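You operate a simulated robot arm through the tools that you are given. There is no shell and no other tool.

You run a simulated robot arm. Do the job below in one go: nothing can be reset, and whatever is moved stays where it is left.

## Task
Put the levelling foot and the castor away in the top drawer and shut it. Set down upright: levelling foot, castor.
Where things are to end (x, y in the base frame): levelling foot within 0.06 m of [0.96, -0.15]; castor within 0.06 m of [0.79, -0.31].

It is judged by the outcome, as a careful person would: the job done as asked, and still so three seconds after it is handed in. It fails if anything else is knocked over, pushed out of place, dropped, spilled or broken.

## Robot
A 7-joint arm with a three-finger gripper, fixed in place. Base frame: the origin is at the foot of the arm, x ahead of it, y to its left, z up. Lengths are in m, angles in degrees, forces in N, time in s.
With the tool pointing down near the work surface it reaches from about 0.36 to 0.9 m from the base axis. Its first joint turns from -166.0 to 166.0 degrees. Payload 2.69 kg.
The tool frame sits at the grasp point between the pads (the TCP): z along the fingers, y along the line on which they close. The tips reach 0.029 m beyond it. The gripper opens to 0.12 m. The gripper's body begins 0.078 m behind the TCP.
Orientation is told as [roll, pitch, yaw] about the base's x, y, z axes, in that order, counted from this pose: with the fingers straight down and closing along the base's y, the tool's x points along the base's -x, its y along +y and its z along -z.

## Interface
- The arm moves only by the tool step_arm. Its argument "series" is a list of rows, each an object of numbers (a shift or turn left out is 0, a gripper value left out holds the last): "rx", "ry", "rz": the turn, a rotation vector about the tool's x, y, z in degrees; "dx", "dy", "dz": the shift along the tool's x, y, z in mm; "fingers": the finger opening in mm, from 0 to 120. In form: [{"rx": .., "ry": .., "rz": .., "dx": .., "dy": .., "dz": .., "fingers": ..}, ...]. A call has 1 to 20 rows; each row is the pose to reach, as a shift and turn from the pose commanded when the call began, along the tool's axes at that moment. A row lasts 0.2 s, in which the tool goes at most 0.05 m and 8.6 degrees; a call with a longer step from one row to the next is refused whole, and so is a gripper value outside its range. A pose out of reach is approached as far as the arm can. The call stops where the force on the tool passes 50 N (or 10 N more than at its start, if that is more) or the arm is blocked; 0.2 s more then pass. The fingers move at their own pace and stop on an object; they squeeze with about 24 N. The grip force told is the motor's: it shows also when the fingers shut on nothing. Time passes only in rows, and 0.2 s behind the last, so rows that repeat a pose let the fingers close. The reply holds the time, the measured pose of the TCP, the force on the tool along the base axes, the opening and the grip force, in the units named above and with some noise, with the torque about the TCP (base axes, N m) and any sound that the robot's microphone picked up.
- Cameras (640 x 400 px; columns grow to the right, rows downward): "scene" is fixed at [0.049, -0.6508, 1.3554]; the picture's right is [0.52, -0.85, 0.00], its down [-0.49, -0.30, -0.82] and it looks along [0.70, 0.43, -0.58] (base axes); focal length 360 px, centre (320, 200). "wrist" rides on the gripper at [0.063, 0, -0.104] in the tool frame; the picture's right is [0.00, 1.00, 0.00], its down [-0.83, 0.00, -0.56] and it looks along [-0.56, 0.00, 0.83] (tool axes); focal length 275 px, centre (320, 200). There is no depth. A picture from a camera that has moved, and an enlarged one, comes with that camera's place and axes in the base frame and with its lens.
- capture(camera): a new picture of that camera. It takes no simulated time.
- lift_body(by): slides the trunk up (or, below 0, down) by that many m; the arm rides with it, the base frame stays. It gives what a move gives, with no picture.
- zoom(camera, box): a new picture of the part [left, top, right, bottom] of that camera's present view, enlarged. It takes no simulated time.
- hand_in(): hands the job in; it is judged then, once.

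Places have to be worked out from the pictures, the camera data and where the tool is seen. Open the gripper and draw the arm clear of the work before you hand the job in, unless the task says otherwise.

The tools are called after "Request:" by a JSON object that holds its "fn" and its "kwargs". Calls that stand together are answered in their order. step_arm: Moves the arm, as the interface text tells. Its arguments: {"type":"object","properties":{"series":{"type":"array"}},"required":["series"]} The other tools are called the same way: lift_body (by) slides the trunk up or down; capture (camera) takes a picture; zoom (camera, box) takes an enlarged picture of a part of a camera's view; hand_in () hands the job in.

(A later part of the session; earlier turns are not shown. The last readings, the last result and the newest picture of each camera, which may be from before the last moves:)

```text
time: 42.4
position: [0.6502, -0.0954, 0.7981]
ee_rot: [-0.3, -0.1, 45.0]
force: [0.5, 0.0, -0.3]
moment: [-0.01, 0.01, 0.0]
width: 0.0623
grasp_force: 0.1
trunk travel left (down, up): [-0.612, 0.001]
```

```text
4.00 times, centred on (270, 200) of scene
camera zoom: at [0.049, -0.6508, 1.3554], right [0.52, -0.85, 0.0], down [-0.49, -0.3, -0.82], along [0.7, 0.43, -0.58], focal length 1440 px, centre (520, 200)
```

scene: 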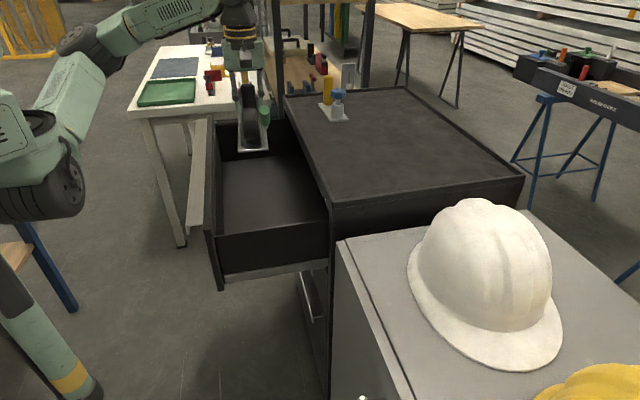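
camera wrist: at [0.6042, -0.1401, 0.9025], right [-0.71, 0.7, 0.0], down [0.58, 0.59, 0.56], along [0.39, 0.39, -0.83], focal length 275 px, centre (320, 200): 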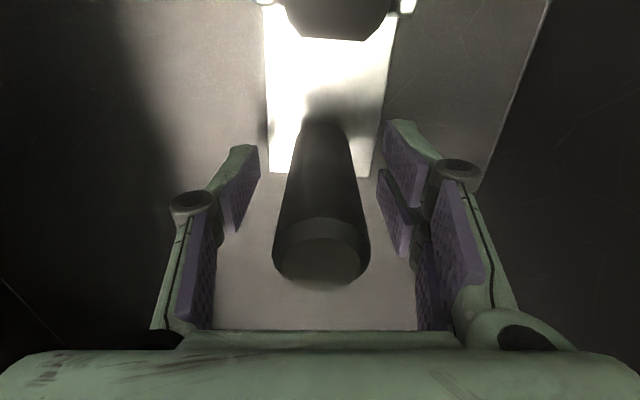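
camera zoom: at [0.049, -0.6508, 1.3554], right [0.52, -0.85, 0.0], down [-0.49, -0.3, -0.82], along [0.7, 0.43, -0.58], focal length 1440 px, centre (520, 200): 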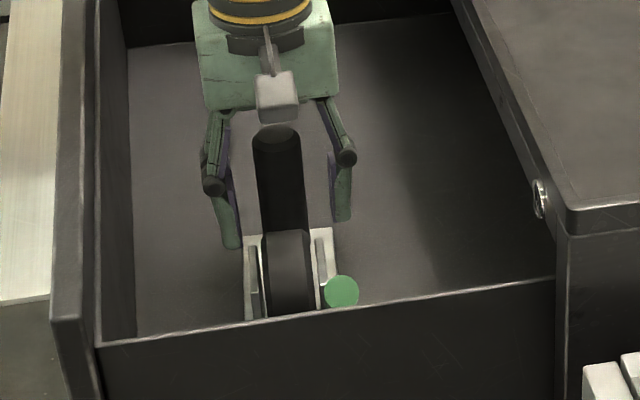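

The castor stands upright and free in the drawer. I rise straight up off its post.

Request:
{"fn": "step_arm", "kwargs": {"series": [{"dz": -20}, {"dz": -50}, {"dz": -85}, {"dz": -125}, {"dz": -165}, {"dz": -205}, {"dz": -245}, {"dz": -285}, {"dz": -310}, {"dz": -310}]}}

Request:
{"fn": "capture", "kwargs": {"camera": "wrist"}}

Request:
{"fn": "capture", "kwargs": {"camera": "scene"}}

```text
time: 44.6
position: [0.6482, -0.0927, 1.1097]
ee_rot: [-0.4, -0.1, 45.0]
force: [0.0, 0.0, 0.7]
moment: [0.02, 0.01, -0.03]
width: 0.0623
grasp_force: 0.1
trunk travel left (down, up): [-0.612, 0.001]
```

```text
taken
camera wrist: at [0.603, -0.1381, 1.2132], right [-0.71, 0.7, 0.0], down [0.58, 0.59, 0.56], along [0.39, 0.39, -0.83], focal length 275 px, centre (320, 200)
```

wrist: 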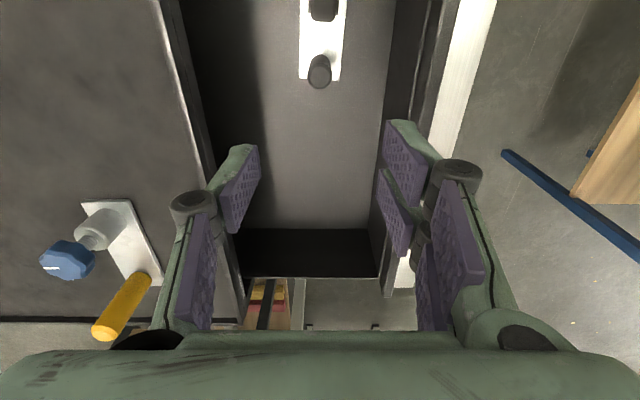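

```text
taken
```

scene: 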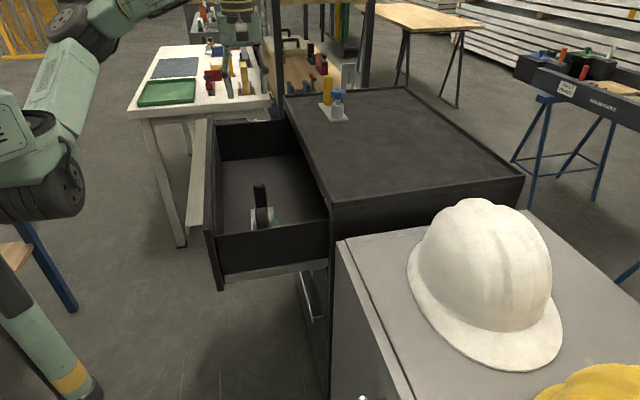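

The castor's plate centre sits at about f=0.524, l=0.339, which becomes f≈0.775, l≈0.339 when the drawer is shut, matching its target. Next I head for the levelling foot, testing the reach above it.

Request:
{"fn": "step_arm", "kwargs": {"series": [{"dx": -30, "dy": -25}, {"dx": -60, "dy": -50}, {"dx": -90, "dy": -75}, {"dx": -120, "dy": -100}, {"dx": -150, "dy": -125}, {"dx": -180, "dy": -150}, {"dx": -207, "dy": -176}, {"dx": -207, "dy": -176}]}}

Request:
{"fn": "capture", "kwargs": {"camera": "wrist"}}

Request:
{"fn": "capture", "kwargs": {"camera": "scene"}}

```text
time: 46.4
position: [0.8803, -0.0661, 1.1039]
ee_rot: [-0.2, -0.1, 45.1]
force: [0.3, -0.2, 0.1]
moment: [-0.01, 0.01, 0.01]
width: 0.0622
grasp_force: 0.1
out of reach, approached as far as the arm can: row 6, 7, 8
trunk travel left (down, up): [-0.612, 0.001]
```

```text
taken
camera wrist: at [0.8351, -0.1119, 1.2074], right [-0.71, 0.7, 0.0], down [0.58, 0.59, 0.56], along [0.39, 0.39, -0.83], focal length 275 px, centre (320, 200)
```

wrist: 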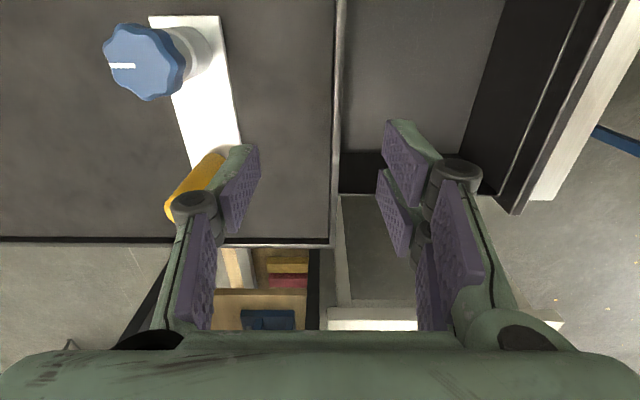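

```text
taken
```

scene: 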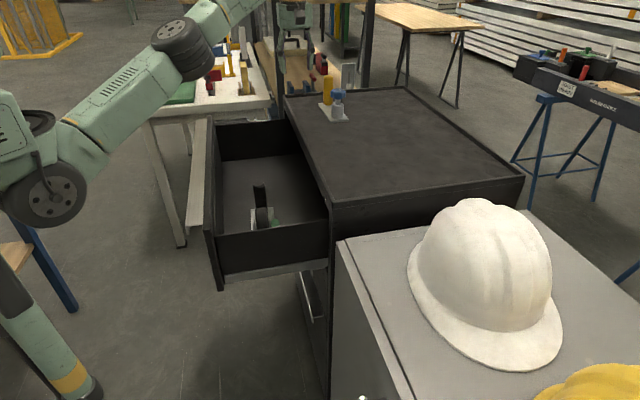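

Pointing straight down, the arm tops out at r≈0.88, and the yellow post is at r≈1.0. So I will grasp it with the tool leaning forward, bring the foot closer on the cabinet top, and then regrasp it upright. First I back off and turn the tool so the fingers close along the cabinet's width.

Request:
{"fn": "step_arm", "kwargs": {"series": [{"rz": 8.2, "dy": 10}, {"rz": 16.4, "dy": 20}, {"rz": 24.6, "dy": 30}, {"rz": 32.8, "dy": 40}, {"rz": 41, "dy": 50}, {"rz": 49.2, "dy": 60}, {"rz": 57.4, "dy": 70}, {"rz": 65.6, "dy": 80}, {"rz": 73.8, "dy": 90}, {"rz": 82, "dy": 100}, {"rz": 90, "dy": 100}, {"rz": 90, "dy": 100}]}}

Request:
{"fn": "capture", "kwargs": {"camera": "wrist"}}

Request:
{"fn": "capture", "kwargs": {"camera": "scene"}}

```text
time: 49.0
position: [0.7373, -0.0443, 1.0747]
ee_rot: [0.0, -0.4, -44.8]
force: [0.1, 0.6, 0.4]
moment: [0.01, 0.03, 0.0]
width: 0.0621
grasp_force: 0.1
out of reach, approached as far as the arm can: row 9, 10, 11, 12
trunk travel left (down, up): [-0.612, 0.001]
```

```text
taken
camera wrist: at [0.6912, -0.0005, 1.1782], right [0.7, 0.71, 0.0], down [0.59, -0.58, 0.56], along [0.4, -0.39, -0.83], focal length 275 px, centre (320, 200)
```

wrist: 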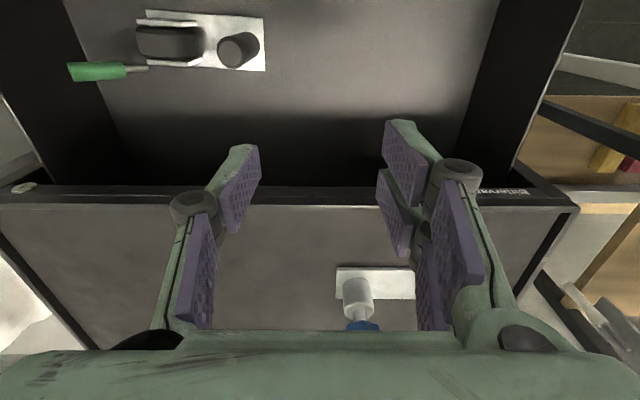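

```text
taken
```

scene: 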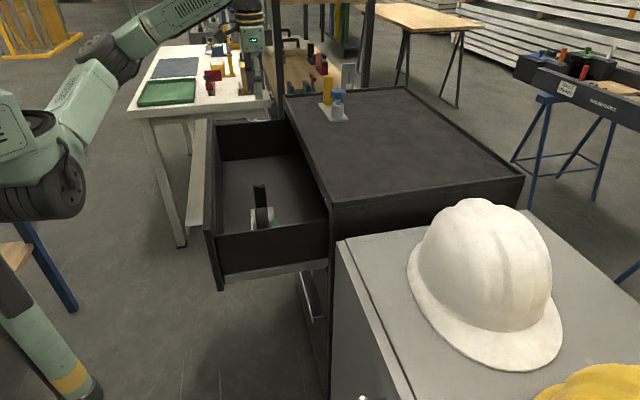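

The castor is seen standing upright in the drawer. In this turn the reach was clipped (now at f≈0.553, l≈0.49, z 1.075), so I lean the tool forward, pointing at the cabinet, to bring the wrist back, and see where it ends up.

Request:
{"fn": "step_arm", "kwargs": {"series": [{"ry": -7}, {"ry": -14}, {"ry": -21}, {"ry": -28}, {"ry": -28}]}}

Request:
{"fn": "capture", "kwargs": {"camera": "wrist"}}

Request:
{"fn": "capture", "kwargs": {"camera": "scene"}}

```text
time: 50.2
position: [0.7383, -0.044, 1.0752]
ee_rot: [0.0, -28.4, -45.0]
force: [-0.6, -0.3, -0.4]
moment: [-0.01, -0.01, -0.01]
width: 0.062
grasp_force: 0.0
trunk travel left (down, up): [-0.612, 0.001]
```

```text
taken
camera wrist: at [0.6627, 0.0297, 1.1366], right [0.7, 0.71, 0.0], down [0.33, -0.33, 0.88], along [0.63, -0.62, -0.47], focal length 275 px, centre (320, 200)
```

wrist: 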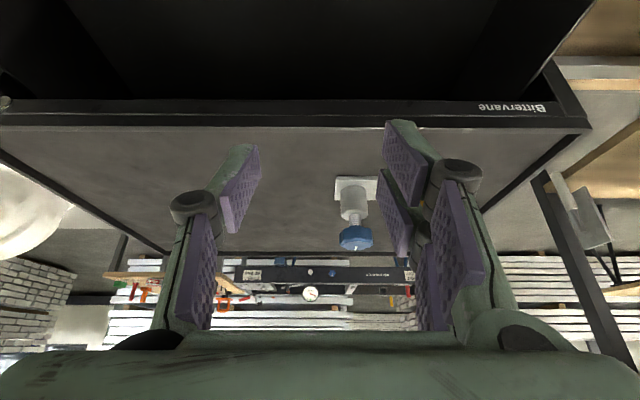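

```text
taken
```

scene: 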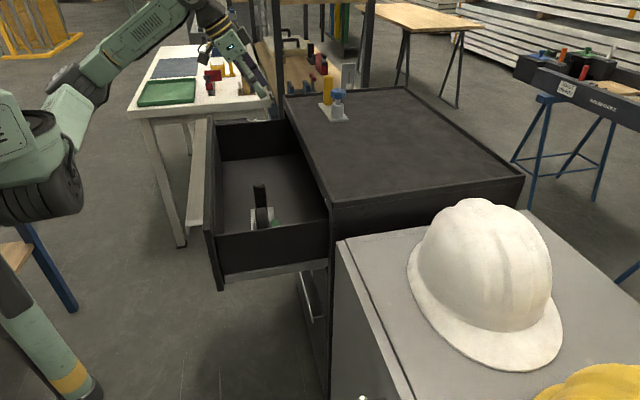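

The lean is reached without trouble. I now move toward the levelling foot at this height, in stages to watch the reach.

Request:
{"fn": "step_arm", "kwargs": {"series": [{"dx": -17, "dy": 28, "dz": 9}, {"dx": -34, "dy": 56, "dz": 18}, {"dx": -51, "dy": 84, "dz": 27}, {"dx": -68, "dy": 112, "dz": 37}, {"dx": -88, "dy": 143, "dz": 48}, {"dx": -88, "dy": 143, "dz": 48}]}}

Request:
{"fn": "capture", "kwargs": {"camera": "wrist"}}

Request:
{"fn": "zoom", "kwargs": {"camera": "scene", "box": [230, 20, 430, 145]}}

```text
time: 51.6
position: [0.7605, -0.0388, 1.0748]
ee_rot: [0.1, -28.3, -44.9]
force: [-0.2, 0.4, 0.3]
moment: [0.01, 0.0, 0.02]
width: 0.0622
grasp_force: 0.0
out of reach, approached as far as the arm can: row 1, 2, 3, 4, 5, 6
trunk travel left (down, up): [-0.612, 0.001]
```

```text
taken
camera wrist: at [0.6855, 0.0339, 1.1368], right [0.7, 0.71, 0.0], down [0.33, -0.33, 0.88], along [0.63, -0.62, -0.47], focal length 275 px, centre (320, 200)
```

wrist: 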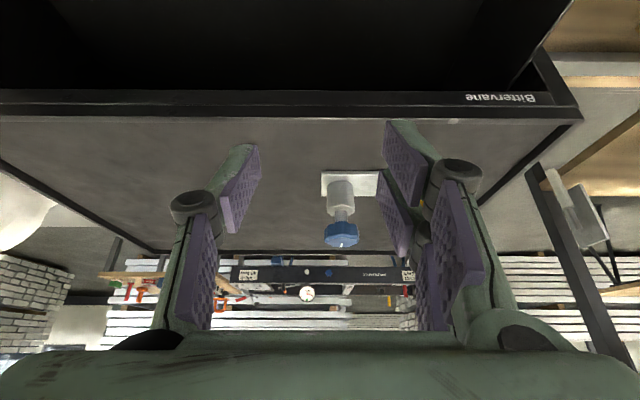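

```text
3.20 times, centred on (330, 82) of scene
camera zoom: at [0.049, -0.6508, 1.3554], right [0.52, -0.85, 0.0], down [-0.49, -0.3, -0.82], along [0.7, 0.43, -0.58], focal length 1152 px, centre (288, 576)
```

zoom: 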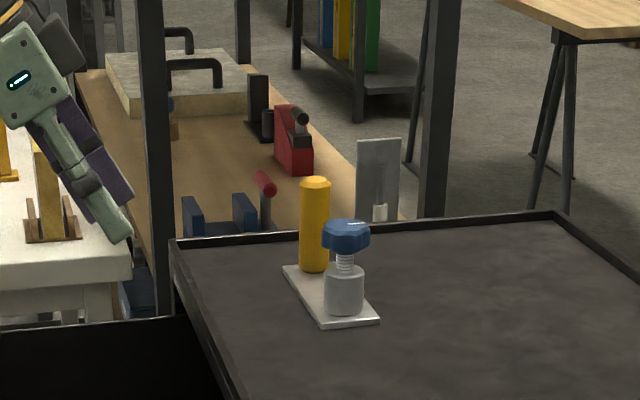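

The reach binds immediately in this turn, so a wrist joint must be limiting. I swing the tool about the vertical back to yaw 0, keeping the 28° lean so it points radially outward, which should suit the arm better.

Request:
{"fn": "step_arm", "kwargs": {"series": [{"rx": -3.555, "rz": -6.6}, {"rx": -7.11, "rz": -13.2}, {"rx": -10.665, "rz": -19.8}, {"rx": -14.22, "rz": -26.4}, {"rx": -17.775, "rz": -33.0}, {"rx": -21.33, "rz": -39.6}, {"rx": -21.33, "rz": -39.6}]}}

Request:
{"fn": "capture", "kwargs": {"camera": "wrist"}}

Request:
{"fn": "capture", "kwargs": {"camera": "scene"}}

```text
time: 53.2
position: [0.7622, -0.0386, 1.0762]
ee_rot: [0.0, -28.3, 0.2]
force: [-0.1, -1.1, -0.3]
moment: [-0.02, 0.0, 0.05]
width: 0.0621
grasp_force: 0.0
trunk travel left (down, up): [-0.612, 0.001]
```

```text
taken
camera wrist: at [0.6562, -0.04, 1.1377], right [-0.01, 1.0, 0.0], down [0.47, 0.0, 0.88], along [0.88, 0.0, -0.47], focal length 275 px, centre (320, 200)
```

wrist: 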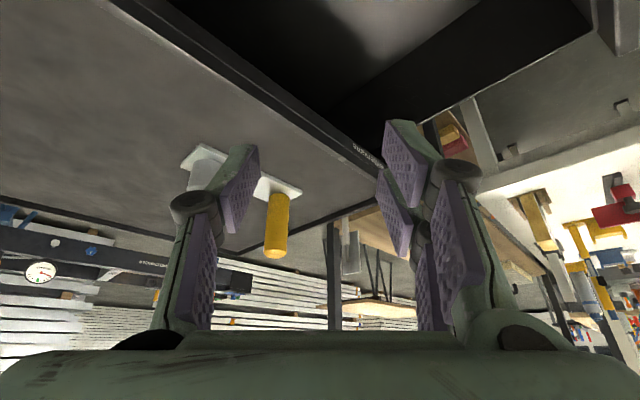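

```text
taken
```

scene: 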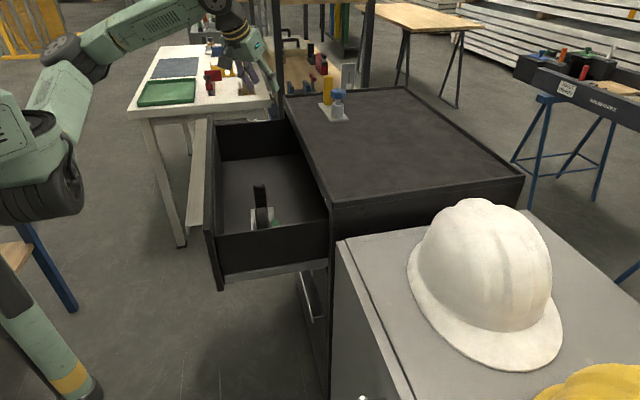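

At yaw 0 the lean holds and the yellow post is seen at about x=0.996, y=−0.097, with its top at z≈1.035. I move to a pre-grasp point 90 mm back along the tool axis from the grasp.

Request:
{"fn": "step_arm", "kwargs": {"series": [{"dx": -28, "dy": -10, "dz": 15}, {"dx": -56, "dy": -20, "dz": 31}, {"dx": -84, "dy": -30, "dz": 46}, {"dx": -112, "dy": -40, "dz": 62}, {"dx": -140, "dy": -50, "dz": 77}, {"dx": -167, "dy": -58, "dz": 92}, {"dx": -167, "dy": -58, "dz": 92}]}}

Request:
{"fn": "capture", "kwargs": {"camera": "wrist"}}

Request:
{"fn": "zoom", "kwargs": {"camera": "scene", "box": [250, 20, 410, 130]}}

```text
time: 54.8
position: [0.953, -0.0969, 1.0741]
ee_rot: [0.0, -28.2, 0.0]
force: [-0.2, 0.1, -0.2]
moment: [0.02, -0.06, -0.01]
width: 0.0621
grasp_force: 0.0
trunk travel left (down, up): [-0.612, 0.001]
```

```text
taken
camera wrist: at [0.8474, -0.0982, 1.1362], right [0.0, 1.0, 0.0], down [0.47, 0.0, 0.88], along [0.88, 0.0, -0.47], focal length 275 px, centre (320, 200)
```

wrist: 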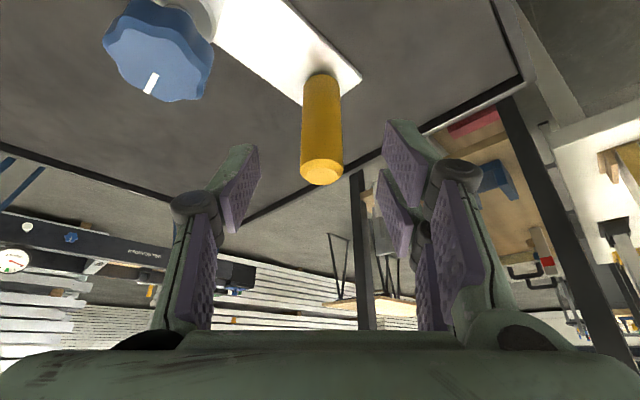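

```text
3.64 times, centred on (330, 75) of scene
camera zoom: at [0.049, -0.6508, 1.3554], right [0.52, -0.85, 0.0], down [-0.49, -0.3, -0.82], along [0.7, 0.43, -0.58], focal length 1309 px, centre (284, 654)
```

zoom: 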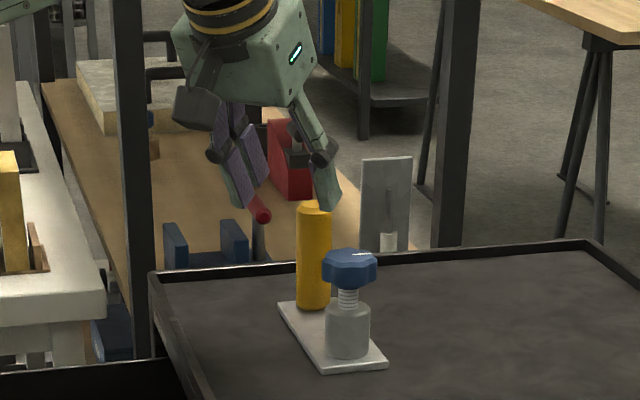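

Everything lines up: the post is centred between the fingers at x≈0.998, and the knob is well to the side. I advance along the tool axis to straddle the post.

Request:
{"fn": "step_arm", "kwargs": {"series": [{"dz": 20}, {"dz": 40}, {"dz": 60}, {"dx": -1, "dz": 76}, {"dx": -2, "dz": 90}, {"dx": -2, "dz": 90}]}}

Request:
{"fn": "capture", "kwargs": {"camera": "wrist"}}

Request:
{"fn": "zoom", "kwargs": {"camera": "scene", "box": [250, 20, 410, 130]}}

```text
time: 56.2
position: [0.9966, -0.0958, 0.9948]
ee_rot: [0.0, -28.3, 0.0]
force: [0.3, -0.5, -0.8]
moment: [-0.01, 0.01, -0.01]
width: 0.0618
grasp_force: 0.0
trunk travel left (down, up): [-0.612, 0.001]
```

```text
taken
camera wrist: at [0.8918, -0.0976, 1.0573], right [0.0, 1.0, 0.0], down [0.47, 0.0, 0.88], along [0.88, 0.0, -0.47], focal length 275 px, centre (320, 200)
```

wrist: 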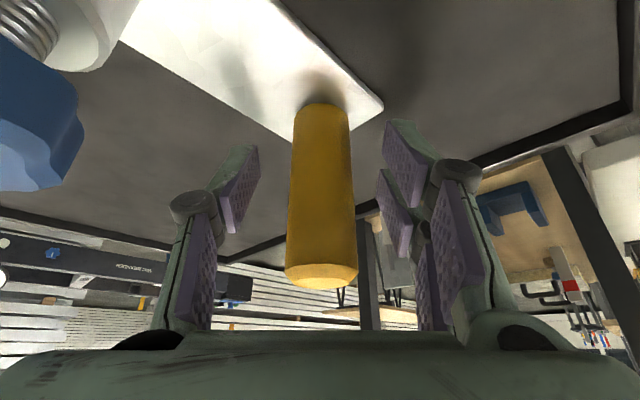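

```text
3.64 times, centred on (330, 75) of scene
camera zoom: at [0.049, -0.6508, 1.3554], right [0.52, -0.85, 0.0], down [-0.49, -0.3, -0.82], along [0.7, 0.43, -0.58], focal length 1309 px, centre (284, 654)
```

zoom: 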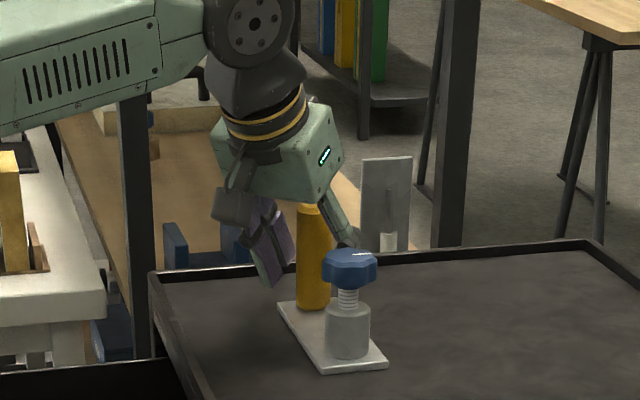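

The post is well between the pads. I close on it.

Request:
{"fn": "step_arm", "kwargs": {"series": [{"fingers": 45}, {"fingers": 30}, {"fingers": 15}, {"fingers": 10}, {"fingers": 10}, {"fingers": 10}]}}

Request:
{"fn": "capture", "kwargs": {"camera": "wrist"}}

```text
time: 57.6
position: [0.9958, -0.0954, 0.9948]
ee_rot: [0.0, -28.3, 0.0]
force: [1.2, 0.9, 1.0]
moment: [0.01, -0.01, -0.02]
width: 0.0298
grasp_force: 24.0
trunk travel left (down, up): [-0.612, 0.001]
```

```text
taken
camera wrist: at [0.8918, -0.0973, 1.0574], right [0.0, 1.0, 0.0], down [0.47, 0.0, 0.88], along [0.88, 0.0, -0.47], focal length 275 px, centre (320, 200)
```

wrist: 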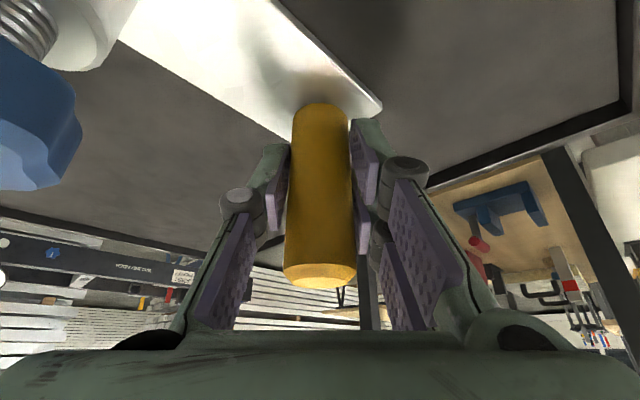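

It is held at 30 mm. I lift it vertically by 10 mm and check the level.

Request:
{"fn": "step_arm", "kwargs": {"series": [{"dx": -1.4, "dz": -2.6}, {"dx": -2.8, "dz": -5.3}, {"dx": -4.7, "dz": -8.8}, {"dx": -4.7, "dz": -8.8}, {"dx": -4.7, "dz": -8.8}]}}

Request:
{"fn": "capture", "kwargs": {"camera": "wrist"}}

Request:
{"fn": "zoom", "kwargs": {"camera": "scene", "box": [250, 20, 410, 130]}}

```text
time: 58.8
position: [0.9986, -0.0974, 1.0044]
ee_rot: [0.1, -28.2, 0.0]
force: [0.8, -0.3, -5.3]
moment: [0.19, -0.23, -0.03]
width: 0.0296
grasp_force: 24.6
trunk travel left (down, up): [-0.612, 0.001]
```

```text
taken
camera wrist: at [0.8921, -0.0979, 1.067], right [0.0, 1.0, 0.0], down [0.47, 0.0, 0.88], along [0.88, 0.0, -0.47], focal length 275 px, centre (320, 200)
```

wrist: 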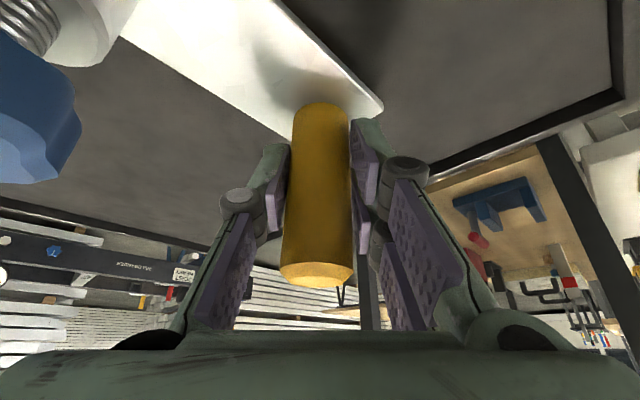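

```text
3.64 times, centred on (330, 75) of scene
camera zoom: at [0.049, -0.6508, 1.3554], right [0.52, -0.85, 0.0], down [-0.49, -0.3, -0.82], along [0.7, 0.43, -0.58], focal length 1309 px, centre (284, 654)
```

zoom: 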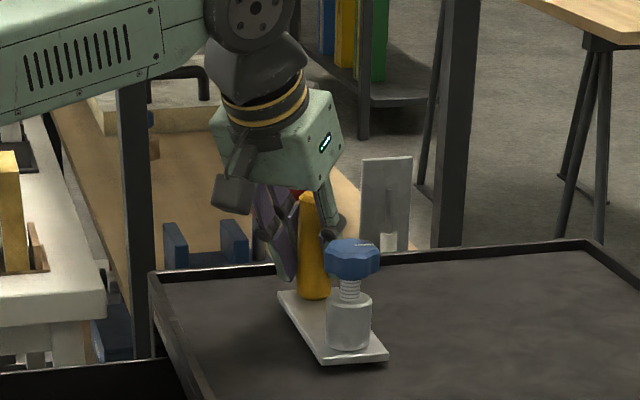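

The levelling foot (about 5 N) hangs nearly level. I raise it a little more, carry it about 0.18 m closer over the cabinet top, and bring it down to just above the surface.

Request:
{"fn": "step_arm", "kwargs": {"series": [{"dx": -3.5, "dz": -6.6}, {"dx": -7.1, "dz": -13.2}, {"dx": 5, "dy": -6.5, "dz": -19.7}, {"dx": 20, "dy": -15, "dz": -28}, {"dx": 36, "dy": -24, "dz": -36.5}, {"dx": 52, "dy": -33, "dz": -45}, {"dx": 68, "dy": -42, "dz": -53.5}, {"dx": 84, "dy": -51, "dz": -62}, {"dx": 100, "dy": -59, "dz": -70.6}, {"dx": 116, "dy": -67, "dz": -79.2}, {"dx": 128, "dy": -73, "dz": -86}, {"dx": 134.3, "dy": -75.8, "dz": -89.3}, {"dx": 134.3, "dy": -75.8, "dz": -89.3}, {"dx": 137.8, "dy": -75.8, "dz": -82.7}, {"dx": 141.4, "dy": -75.8, "dz": -76.1}, {"dx": 143.7, "dy": -75.8, "dz": -71.7}, {"dx": 143.7, "dy": -75.8, "dz": -71.7}]}}

Request:
{"fn": "capture", "kwargs": {"camera": "wrist"}}

Request:
{"fn": "zoom", "kwargs": {"camera": "scene", "box": [250, 40, 410, 180]}}

```text
time: 62.4
position: [0.8356, -0.1711, 1.0007]
ee_rot: [0.0, -28.3, 0.1]
force: [-0.2, 0.5, -5.5]
moment: [0.22, -0.17, 0.01]
width: 0.0297
grasp_force: 24.1
trunk travel left (down, up): [-0.612, 0.001]
```

```text
taken
camera wrist: at [0.7312, -0.1735, 1.0621], right [0.0, 1.0, 0.0], down [0.47, 0.0, 0.88], along [0.88, 0.0, -0.47], focal length 275 px, centre (320, 200)
```

wrist: 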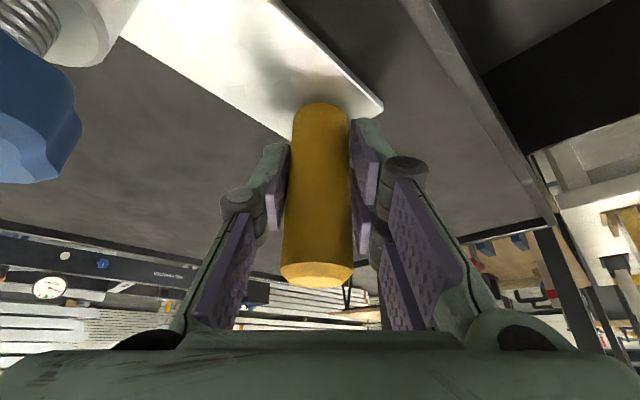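

```text
2.86 times, centred on (330, 110) of scene
camera zoom: at [0.049, -0.6508, 1.3554], right [0.52, -0.85, 0.0], down [-0.49, -0.3, -0.82], along [0.7, 0.43, -0.58], focal length 1028 px, centre (291, 457)
```

zoom: 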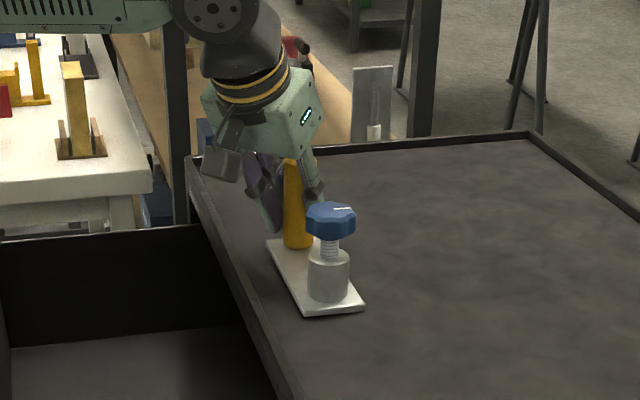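

It hangs about 5 mm above the surface at the nearer spot. I lower in 1.5 mm steps until the surface carries it.

Request:
{"fn": "step_arm", "kwargs": {"series": [{"dx": 0.7, "dz": 1.3}, {"dx": 1.4, "dz": 2.6}, {"dx": 2.1, "dz": 4.0}, {"dx": 2.1, "dz": 4.0}]}}

```text
time: 63.4
position: [0.8361, -0.1726, 0.997]
ee_rot: [0.0, -28.2, -0.1]
force: [1.0, 0.6, -0.1]
moment: [-0.21, 0.13, 0.04]
width: 0.0298
grasp_force: 23.4
trunk travel left (down, up): [-0.612, 0.001]
```

The knob end has touched first and the weight is now off the tool. I lower 2 mm more to seat it flat, then open gently.

Request:
{"fn": "step_arm", "kwargs": {"series": [{"dx": 0.5, "dz": 0.9}, {"dx": 0.9, "dz": 1.8}, {"dx": 0.9, "dz": 1.8}]}}

```text
time: 64.2
position: [0.8377, -0.1723, 0.9951]
ee_rot: [0.0, -28.5, 0.1]
force: [2.9, 2.2, 8.5]
moment: [0.09, 0.42, 0.07]
width: 0.0296
grasp_force: 24.1
trunk travel left (down, up): [-0.612, 0.001]
```

Seated, with an 8 N reaction. I open the fingers gradually.

Request:
{"fn": "step_arm", "kwargs": {"series": [{"fingers": 33}, {"fingers": 37}, {"fingers": 45}, {"fingers": 55}, {"fingers": 64}, {"fingers": 64}]}}

Request:
{"fn": "capture", "kwargs": {"camera": "wrist"}}

Request:
{"fn": "zoom", "kwargs": {"camera": "scene", "box": [250, 40, 410, 180]}}

```text
time: 65.6
position: [0.8355, -0.1728, 0.9943]
ee_rot: [0.0, -28.2, -0.1]
force: [0.4, 0.2, -0.8]
moment: [0.03, -0.01, 0.02]
width: 0.064
grasp_force: 0.1
trunk travel left (down, up): [-0.612, 0.001]
```

```text
taken
camera wrist: at [0.7309, -0.1737, 1.0565], right [0.0, 1.0, 0.0], down [0.47, 0.0, 0.88], along [0.88, 0.0, -0.47], focal length 275 px, centre (320, 200)
```

wrist: 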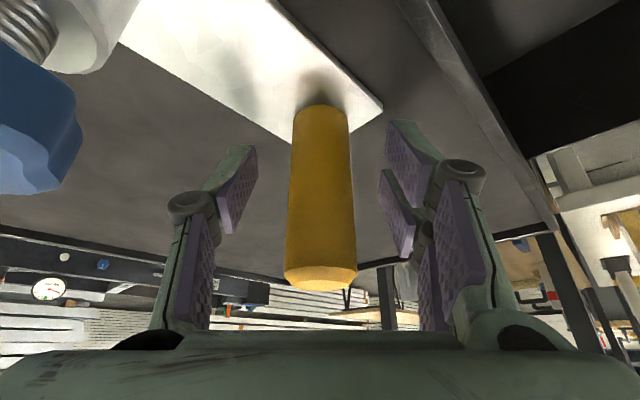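

```text
2.86 times, centred on (330, 110) of scene
camera zoom: at [0.049, -0.6508, 1.3554], right [0.52, -0.85, 0.0], down [-0.49, -0.3, -0.82], along [0.7, 0.43, -0.58], focal length 1028 px, centre (291, 457)
```

zoom: 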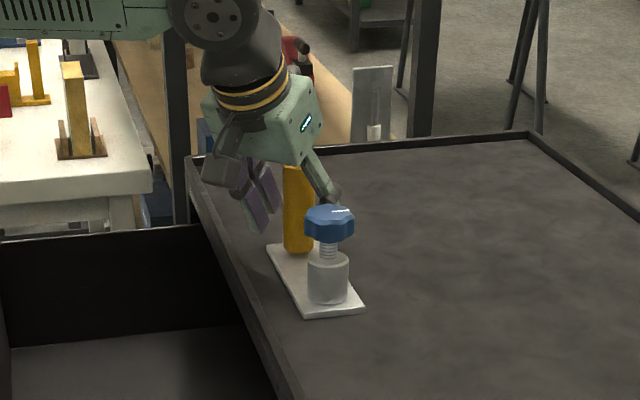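

The foot stands upright at the nearer spot, with its post at about x=0.838, y=−0.173. I retract along the tool axis, straighten the tool to vertical above it, and look.

Request:
{"fn": "step_arm", "kwargs": {"series": [{"dz": -20}, {"dz": -45}, {"dz": -70}, {"dz": -95}, {"dz": -120}, {"dz": -120}]}}

Request:
{"fn": "step_arm", "kwargs": {"series": [{"ry": 7}, {"ry": 14}, {"ry": 21}, {"ry": 28.3}, {"ry": 28.3}]}}

Request:
{"fn": "capture", "kwargs": {"camera": "wrist"}}

Request:
{"fn": "capture", "kwargs": {"camera": "scene"}}

```text
time: 67.0
position: [0.7787, -0.1723, 1.0988]
ee_rot: [0.0, -28.3, 0.0]
force: [0.2, 0.1, 0.2]
moment: [0.0, -0.03, 0.04]
width: 0.0641
grasp_force: 0.0
trunk travel left (down, up): [-0.612, 0.001]
```

```text
time: 68.2
position: [0.7792, -0.1725, 1.0994]
ee_rot: [0.0, 0.0, -0.1]
force: [0.2, -0.7, -0.3]
moment: [-0.02, -0.01, 0.05]
width: 0.0638
grasp_force: 0.0
trunk travel left (down, up): [-0.612, 0.001]
```

```text
taken
camera wrist: at [0.7161, -0.1737, 1.2043], right [0.0, 1.0, 0.0], down [0.83, 0.0, 0.55], along [0.55, 0.0, -0.83], focal length 275 px, centre (320, 200)
```

wrist: 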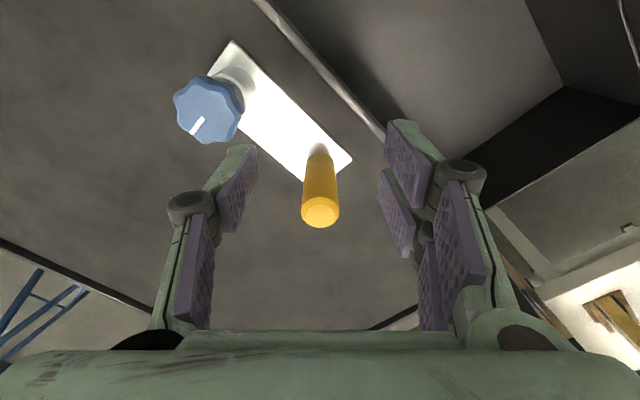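

```text
taken
```

scene: 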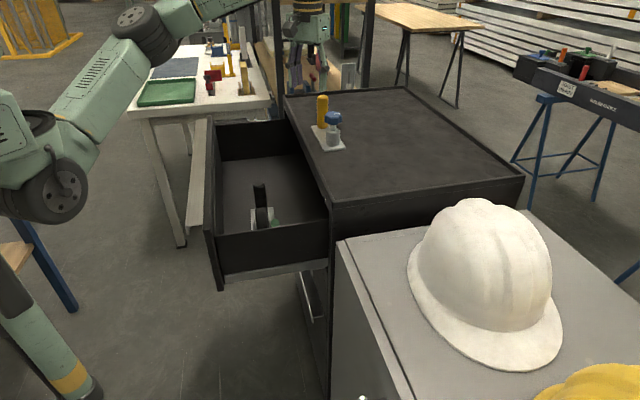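

The tool is vertical and the post lines up at about x=0.840, y=−0.173. I move over it and check that it is reached.

Request:
{"fn": "step_arm", "kwargs": {"series": [{"dx": -20}, {"dx": -40}, {"dx": -60, "dy": -1}, {"dx": -60, "dy": -1}]}}

Request:
{"fn": "capture", "kwargs": {"camera": "wrist"}}

```text
time: 69.2
position: [0.8389, -0.172, 1.0999]
ee_rot: [0.1, 0.0, 0.0]
force: [0.6, -0.3, -0.2]
moment: [0.0, 0.0, -0.05]
width: 0.064
grasp_force: 0.0
trunk travel left (down, up): [-0.612, 0.001]
```

```text
taken
camera wrist: at [0.7762, -0.1741, 1.2045], right [0.0, 1.0, 0.0], down [0.83, 0.0, 0.56], along [0.56, 0.0, -0.83], focal length 275 px, centre (320, 200)
```

wrist: 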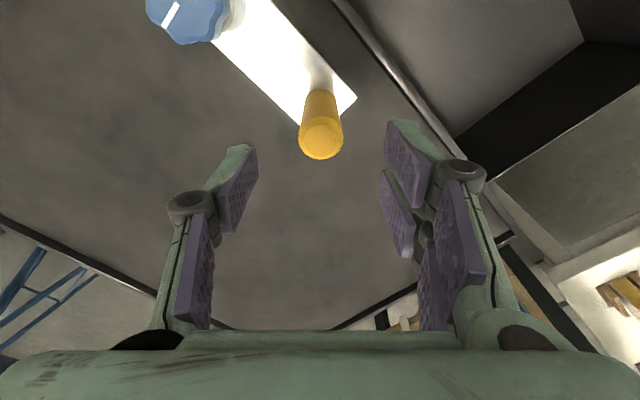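

The post centre is about 3 mm farther out. I correct this and descend to the grasp height.

Request:
{"fn": "step_arm", "kwargs": {"series": [{"dx": -3, "dz": 10}, {"dx": -3, "dz": 35}, {"dx": -3, "dz": 60}, {"dx": -3, "dz": 85}, {"dx": -3, "dz": 104}, {"dx": -3, "dz": 104}]}}

Request:
{"fn": "capture", "kwargs": {"camera": "wrist"}}

Request:
{"fn": "zoom", "kwargs": {"camera": "scene", "box": [250, 40, 410, 180]}}

```text
time: 70.6
position: [0.8428, -0.1726, 0.9969]
ee_rot: [0.0, 0.0, 0.1]
force: [0.8, -0.4, -0.5]
moment: [0.0, 0.01, 0.03]
width: 0.0637
grasp_force: 0.1
trunk travel left (down, up): [-0.612, 0.001]
```

```text
taken
camera wrist: at [0.7798, -0.1742, 1.1006], right [0.0, 1.0, 0.0], down [0.83, 0.0, 0.56], along [0.56, 0.0, -0.83], focal length 275 px, centre (320, 200)
```

wrist: 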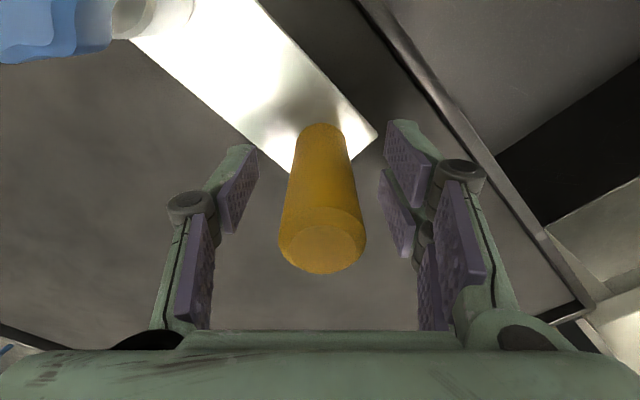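

```text
2.86 times, centred on (330, 110) of scene
camera zoom: at [0.049, -0.6508, 1.3554], right [0.52, -0.85, 0.0], down [-0.49, -0.3, -0.82], along [0.7, 0.43, -0.58], focal length 1028 px, centre (291, 457)
```

zoom: 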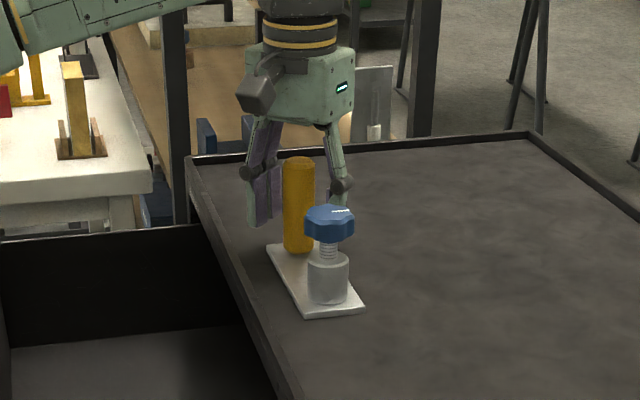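

The post stands between the pads. I close, then lift 15 mm and check.

Request:
{"fn": "step_arm", "kwargs": {"series": [{"fingers": 45}, {"fingers": 30}, {"fingers": 15}, {"fingers": 10}, {"fingers": 10}, {"fingers": 10}]}}

Request:
{"fn": "step_arm", "kwargs": {"series": [{"dz": -3}, {"dz": -6}, {"dz": -10}, {"dz": -15}, {"dz": -15}, {"dz": -15}]}}

Request:
{"fn": "capture", "kwargs": {"camera": "wrist"}}

Request:
{"fn": "zoom", "kwargs": {"camera": "scene", "box": [250, 40, 410, 180]}}

```text
time: 72.0
position: [0.843, -0.1731, 0.9958]
ee_rot: [0.0, 0.0, 0.0]
force: [0.3, 1.4, -0.2]
moment: [0.03, 0.0, 0.07]
width: 0.0291
grasp_force: 23.8
trunk travel left (down, up): [-0.612, 0.001]
```

```text
time: 73.4
position: [0.8434, -0.1721, 1.0102]
ee_rot: [0.0, 0.0, 0.1]
force: [0.3, -0.2, -6.3]
moment: [0.23, -0.2, 0.0]
width: 0.029
grasp_force: 24.0
trunk travel left (down, up): [-0.612, 0.001]
```

```text
taken
camera wrist: at [0.7795, -0.1747, 1.1148], right [0.0, 1.0, 0.0], down [0.83, 0.0, 0.56], along [0.56, 0.0, -0.83], focal length 275 px, centre (320, 200)
```

wrist: 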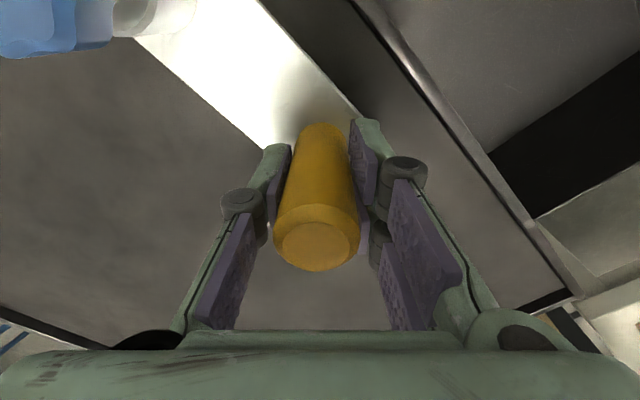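

```text
2.86 times, centred on (330, 110) of scene
camera zoom: at [0.049, -0.6508, 1.3554], right [0.52, -0.85, 0.0], down [-0.49, -0.3, -0.82], along [0.7, 0.43, -0.58], focal length 1028 px, centre (291, 457)
```

zoom: 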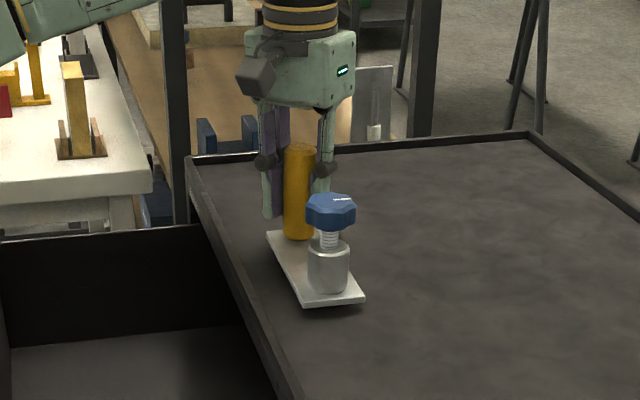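

The foot is held and nearly level. I lift it clear of the rim and carry it over to its place in the drawer, with the post to go to x≈0.819, y≈0.067.

Request:
{"fn": "step_arm", "kwargs": {"series": [{"dz": -12}, {"dz": -24}, {"dz": -36}, {"dx": 1, "dy": 9, "dz": -46}, {"dx": 3, "dy": 28, "dz": -46}, {"dx": 5, "dy": 48, "dz": -46}, {"dx": 7, "dy": 68, "dz": -46}, {"dx": 9, "dy": 88, "dz": -46}, {"dx": 11, "dy": 108, "dz": -46}, {"dx": 13, "dy": 128, "dz": -46}, {"dx": 15, "dy": 148, "dz": -46}, {"dx": 17, "dy": 168, "dz": -46}, {"dx": 19, "dy": 188, "dz": -46}, {"dx": 21, "dy": 208, "dz": -46}, {"dx": 23, "dy": 224, "dz": -46}, {"dx": 24.6, "dy": 234, "dz": -46}, {"dx": 24.6, "dy": 238.6, "dz": -46}, {"dx": 24.6, "dy": 238.6, "dz": -46}]}}

Request:
{"fn": "capture", "kwargs": {"camera": "wrist"}}

Request:
{"fn": "capture", "kwargs": {"camera": "scene"}}

```text
time: 77.2
position: [0.8189, 0.0646, 1.0557]
ee_rot: [0.0, 0.0, 0.1]
force: [-0.9, -1.2, -6.2]
moment: [0.19, -0.21, 0.01]
width: 0.0288
grasp_force: 24.1
trunk travel left (down, up): [-0.612, 0.001]
```

```text
taken
camera wrist: at [0.7548, 0.0641, 1.1609], right [0.0, 1.0, 0.0], down [0.83, 0.0, 0.56], along [0.56, 0.0, -0.83], focal length 275 px, centre (320, 200)
```

wrist: 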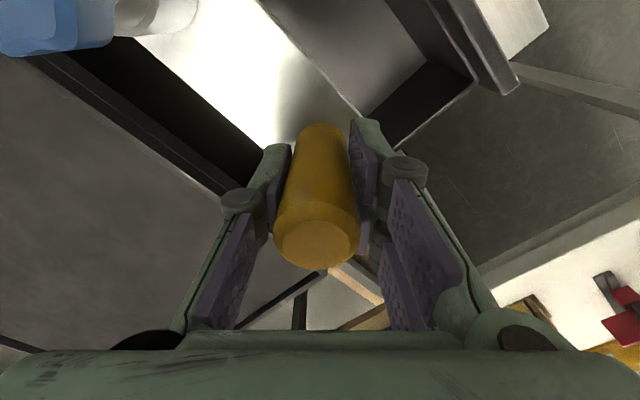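

```text
taken
```

scene: 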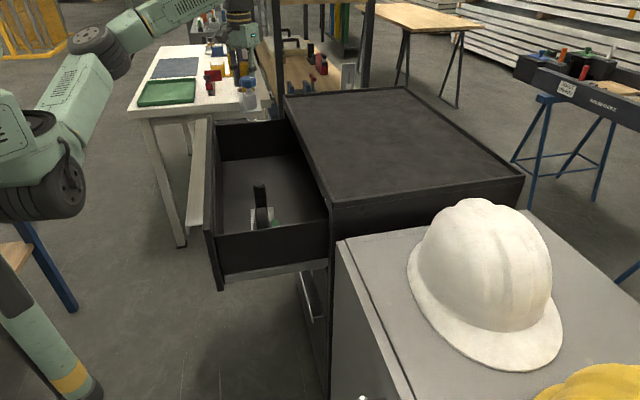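

The foot hangs at f≈0.533, l≈0.625, inside the drawer's outline with about 7 cm to the left wall. I lower it to just above the floor, where I expect contact at TCP z≈0.797.

Request:
{"fn": "step_arm", "kwargs": {"series": [{"dz": 20}, {"dz": 42}, {"dz": 64}, {"dz": 86}, {"dz": 108}, {"dz": 130}, {"dz": 152}, {"dz": 174}, {"dz": 196}, {"dz": 216}, {"dz": 232}, {"dz": 244}, {"dz": 244}]}}

Request:
{"fn": "capture", "kwargs": {"camera": "wrist"}}

Request:
{"fn": "zoom", "kwargs": {"camera": "scene", "box": [170, 80, 370, 280]}}

```text
time: 80.0
position: [0.8174, 0.0658, 0.8116]
ee_rot: [0.0, -0.1, 0.0]
force: [0.7, -0.1, -5.1]
moment: [0.21, -0.2, 0.03]
width: 0.0286
grasp_force: 24.2
trunk travel left (down, up): [-0.612, 0.001]
```

```text
taken
camera wrist: at [0.7545, 0.0638, 0.9164], right [0.0, 1.0, 0.0], down [0.83, 0.0, 0.56], along [0.56, 0.0, -0.83], focal length 275 px, centre (320, 200)
```

wrist: 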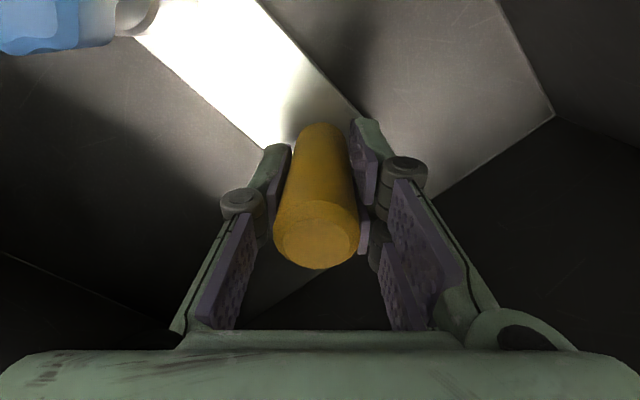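

```text
2.00 times, centred on (270, 180) of scene
camera zoom: at [0.049, -0.6508, 1.3554], right [0.52, -0.85, 0.0], down [-0.49, -0.3, -0.82], along [0.7, 0.43, -0.58], focal length 720 px, centre (420, 240)
```

zoom: 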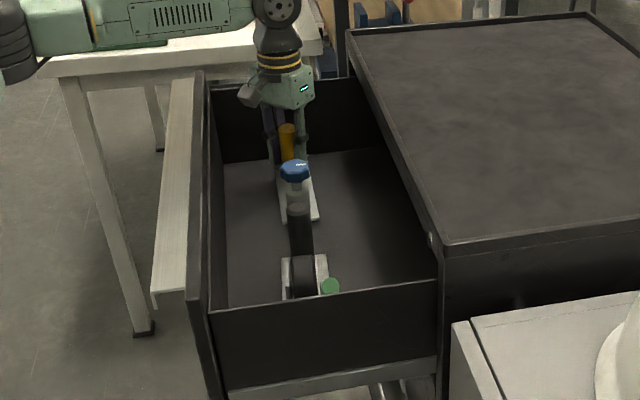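

There is a clear gap between the foot and the castor. I lower in small steps, feeling for the floor.

Request:
{"fn": "step_arm", "kwargs": {"series": [{"dz": 3}, {"dz": 6}, {"dz": 9}, {"dz": 11}, {"dz": 11}]}}

```text
time: 81.2
position: [0.8166, 0.0668, 0.8016]
ee_rot: [0.1, 0.0, 0.0]
force: [2.0, 1.7, 0.7]
moment: [-0.16, 0.36, -0.02]
width: 0.029
grasp_force: 23.5
trunk travel left (down, up): [-0.612, 0.001]
```

The low end is touching, so I go 3 mm more to seat the plate flat.

Request:
{"fn": "step_arm", "kwargs": {"series": [{"dz": 1}, {"dz": 2}, {"dz": 3}, {"dz": 3}]}}

```text
time: 82.2
position: [0.8179, 0.066, 0.8007]
ee_rot: [0.1, -0.2, 0.0]
force: [5.0, 1.7, 11.1]
moment: [0.13, 0.41, 0.02]
width: 0.0289
grasp_force: 24.2
trunk travel left (down, up): [-0.612, 0.001]
```

The reaction is 11 N. I press 2 mm more to level it out before letting go.

Request:
{"fn": "step_arm", "kwargs": {"series": [{"dz": 1}, {"dz": 2}, {"dz": 2}]}}

```text
time: 83.0
position: [0.8168, 0.065, 0.7982]
ee_rot: [0.0, -0.1, 0.0]
force: [5.8, 5.0, 18.1]
moment: [0.15, -0.24, -0.01]
width: 0.0293
grasp_force: 23.6
trunk travel left (down, up): [-0.612, 0.001]
```

It is seated at z≈0.798, as expected for a flat plate. I ease off the press slightly and open the fingers gradually.

Request:
{"fn": "step_arm", "kwargs": {"series": [{"dz": -1}, {"dz": -1.5}, {"dz": -1.5, "fingers": 32}, {"dz": -1.5, "fingers": 36}, {"dz": -1.5, "fingers": 44}, {"dz": -1.5, "fingers": 54}, {"dz": -1.5, "fingers": 60}, {"dz": -1.5, "fingers": 60}]}}

Request:
{"fn": "capture", "kwargs": {"camera": "wrist"}}

Request:
{"fn": "zoom", "kwargs": {"camera": "scene", "box": [210, 110, 310, 240]}}

```text
time: 84.8
position: [0.817, 0.0651, 0.7986]
ee_rot: [0.1, 0.1, 0.0]
force: [-0.1, 0.3, 0.1]
moment: [-0.01, 0.01, -0.01]
width: 0.0602
grasp_force: 0.1
trunk travel left (down, up): [-0.612, 0.001]
```

```text
taken
camera wrist: at [0.7542, 0.0638, 0.9031], right [0.0, 1.0, 0.0], down [0.83, 0.0, 0.56], along [0.56, 0.0, -0.83], focal length 275 px, centre (320, 200)
```

wrist: 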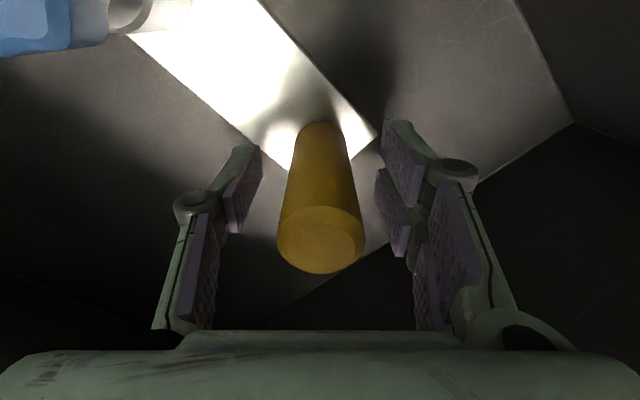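

```text
3.08 times, centred on (260, 175) of scene
camera zoom: at [0.049, -0.6508, 1.3554], right [0.52, -0.85, 0.0], down [-0.49, -0.3, -0.82], along [0.7, 0.43, -0.58], focal length 1107 px, centre (505, 277)
```

zoom: 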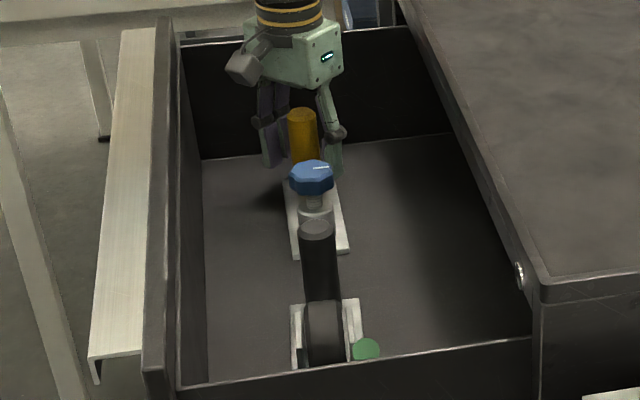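

Both items stand upright in the drawer. I raise the tool straight up off the post and look from above.

Request:
{"fn": "step_arm", "kwargs": {"series": [{"dz": -20}, {"dz": -50}, {"dz": -90}, {"dz": -130}, {"dz": -170}, {"dz": -210}, {"dz": -250}, {"dz": -280}, {"dz": -280}]}}

Request:
{"fn": "capture", "kwargs": {"camera": "wrist"}}

Request:
{"fn": "capture", "kwargs": {"camera": "scene"}}

```text
time: 86.8
position: [0.8191, 0.0652, 1.0786]
ee_rot: [0.0, 0.1, 0.0]
force: [-0.7, 0.2, 0.2]
moment: [0.0, -0.03, -0.03]
width: 0.0598
grasp_force: 0.0
trunk travel left (down, up): [-0.612, 0.001]
```

```text
taken
camera wrist: at [0.7547, 0.0641, 1.1824], right [0.0, 1.0, 0.0], down [0.83, 0.0, 0.56], along [0.56, 0.0, -0.83], focal length 275 px, centre (320, 200)
```

wrist: 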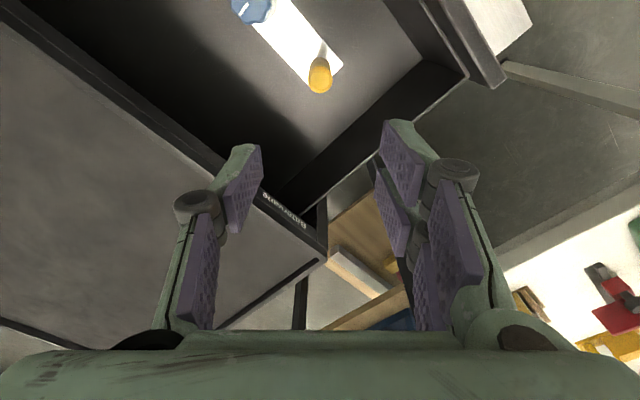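

```text
taken
```

scene: 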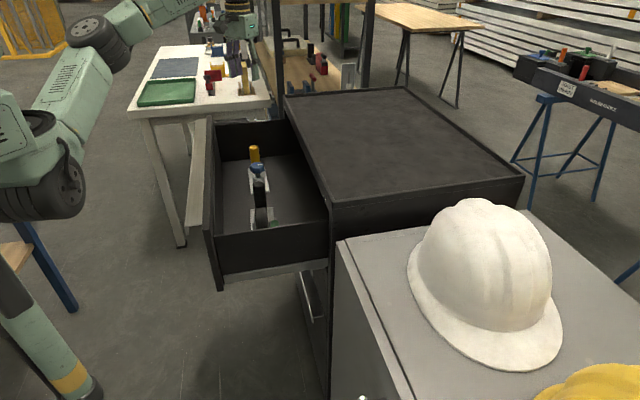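

The drawer has not shifted and both items are standing. I swing the tool out in front of the drawer, close the fingers and turn to yaw 45°, ready to push the handle strip shut.

Request:
{"fn": "step_arm", "kwargs": {"series": [{"rz": -5.625, "dx": 35.5, "dy": 2, "fingers": 30}, {"rz": -11.25, "dx": 71, "dy": 4, "fingers": 0}, {"rz": -16.875, "dx": 106.5, "dy": 6}, {"rz": -22.5, "dx": 142, "dy": 9}, {"rz": -28.125, "dx": 177.5, "dy": 11}, {"rz": -33.75, "dx": 213, "dy": 13}, {"rz": -39.375, "dx": 248.5, "dy": 15}, {"rz": -45, "dx": 284, "dy": 17.5}, {"rz": -45, "dx": 284, "dy": 17.5}]}}

Request:
{"fn": "capture", "kwargs": {"camera": "wrist"}}

Request:
{"fn": "capture", "kwargs": {"camera": "scene"}}

```text
time: 88.8
position: [0.5335, 0.0829, 1.0767]
ee_rot: [0.0, 0.0, 45.1]
force: [0.1, 1.0, 0.7]
moment: [0.0, 0.01, 0.01]
width: 0.0001
grasp_force: 24.0
trunk travel left (down, up): [-0.612, 0.001]
```

```text
taken
camera wrist: at [0.4886, 0.037, 1.1812], right [-0.71, 0.7, 0.0], down [0.58, 0.59, 0.56], along [0.39, 0.4, -0.83], focal length 275 px, centre (320, 200)
```

wrist: 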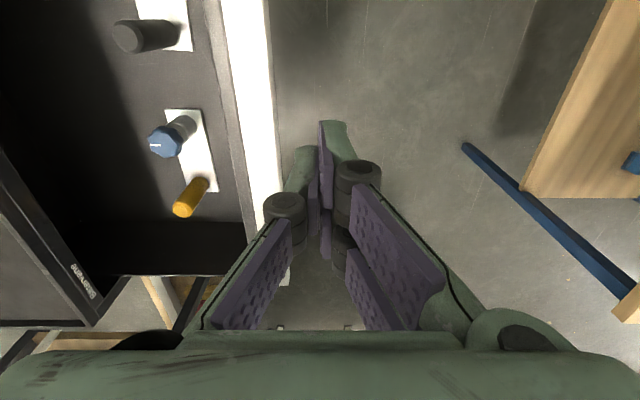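

```text
taken
```

scene: 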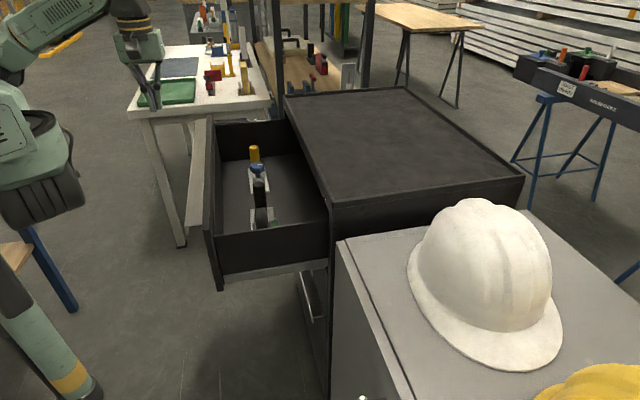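

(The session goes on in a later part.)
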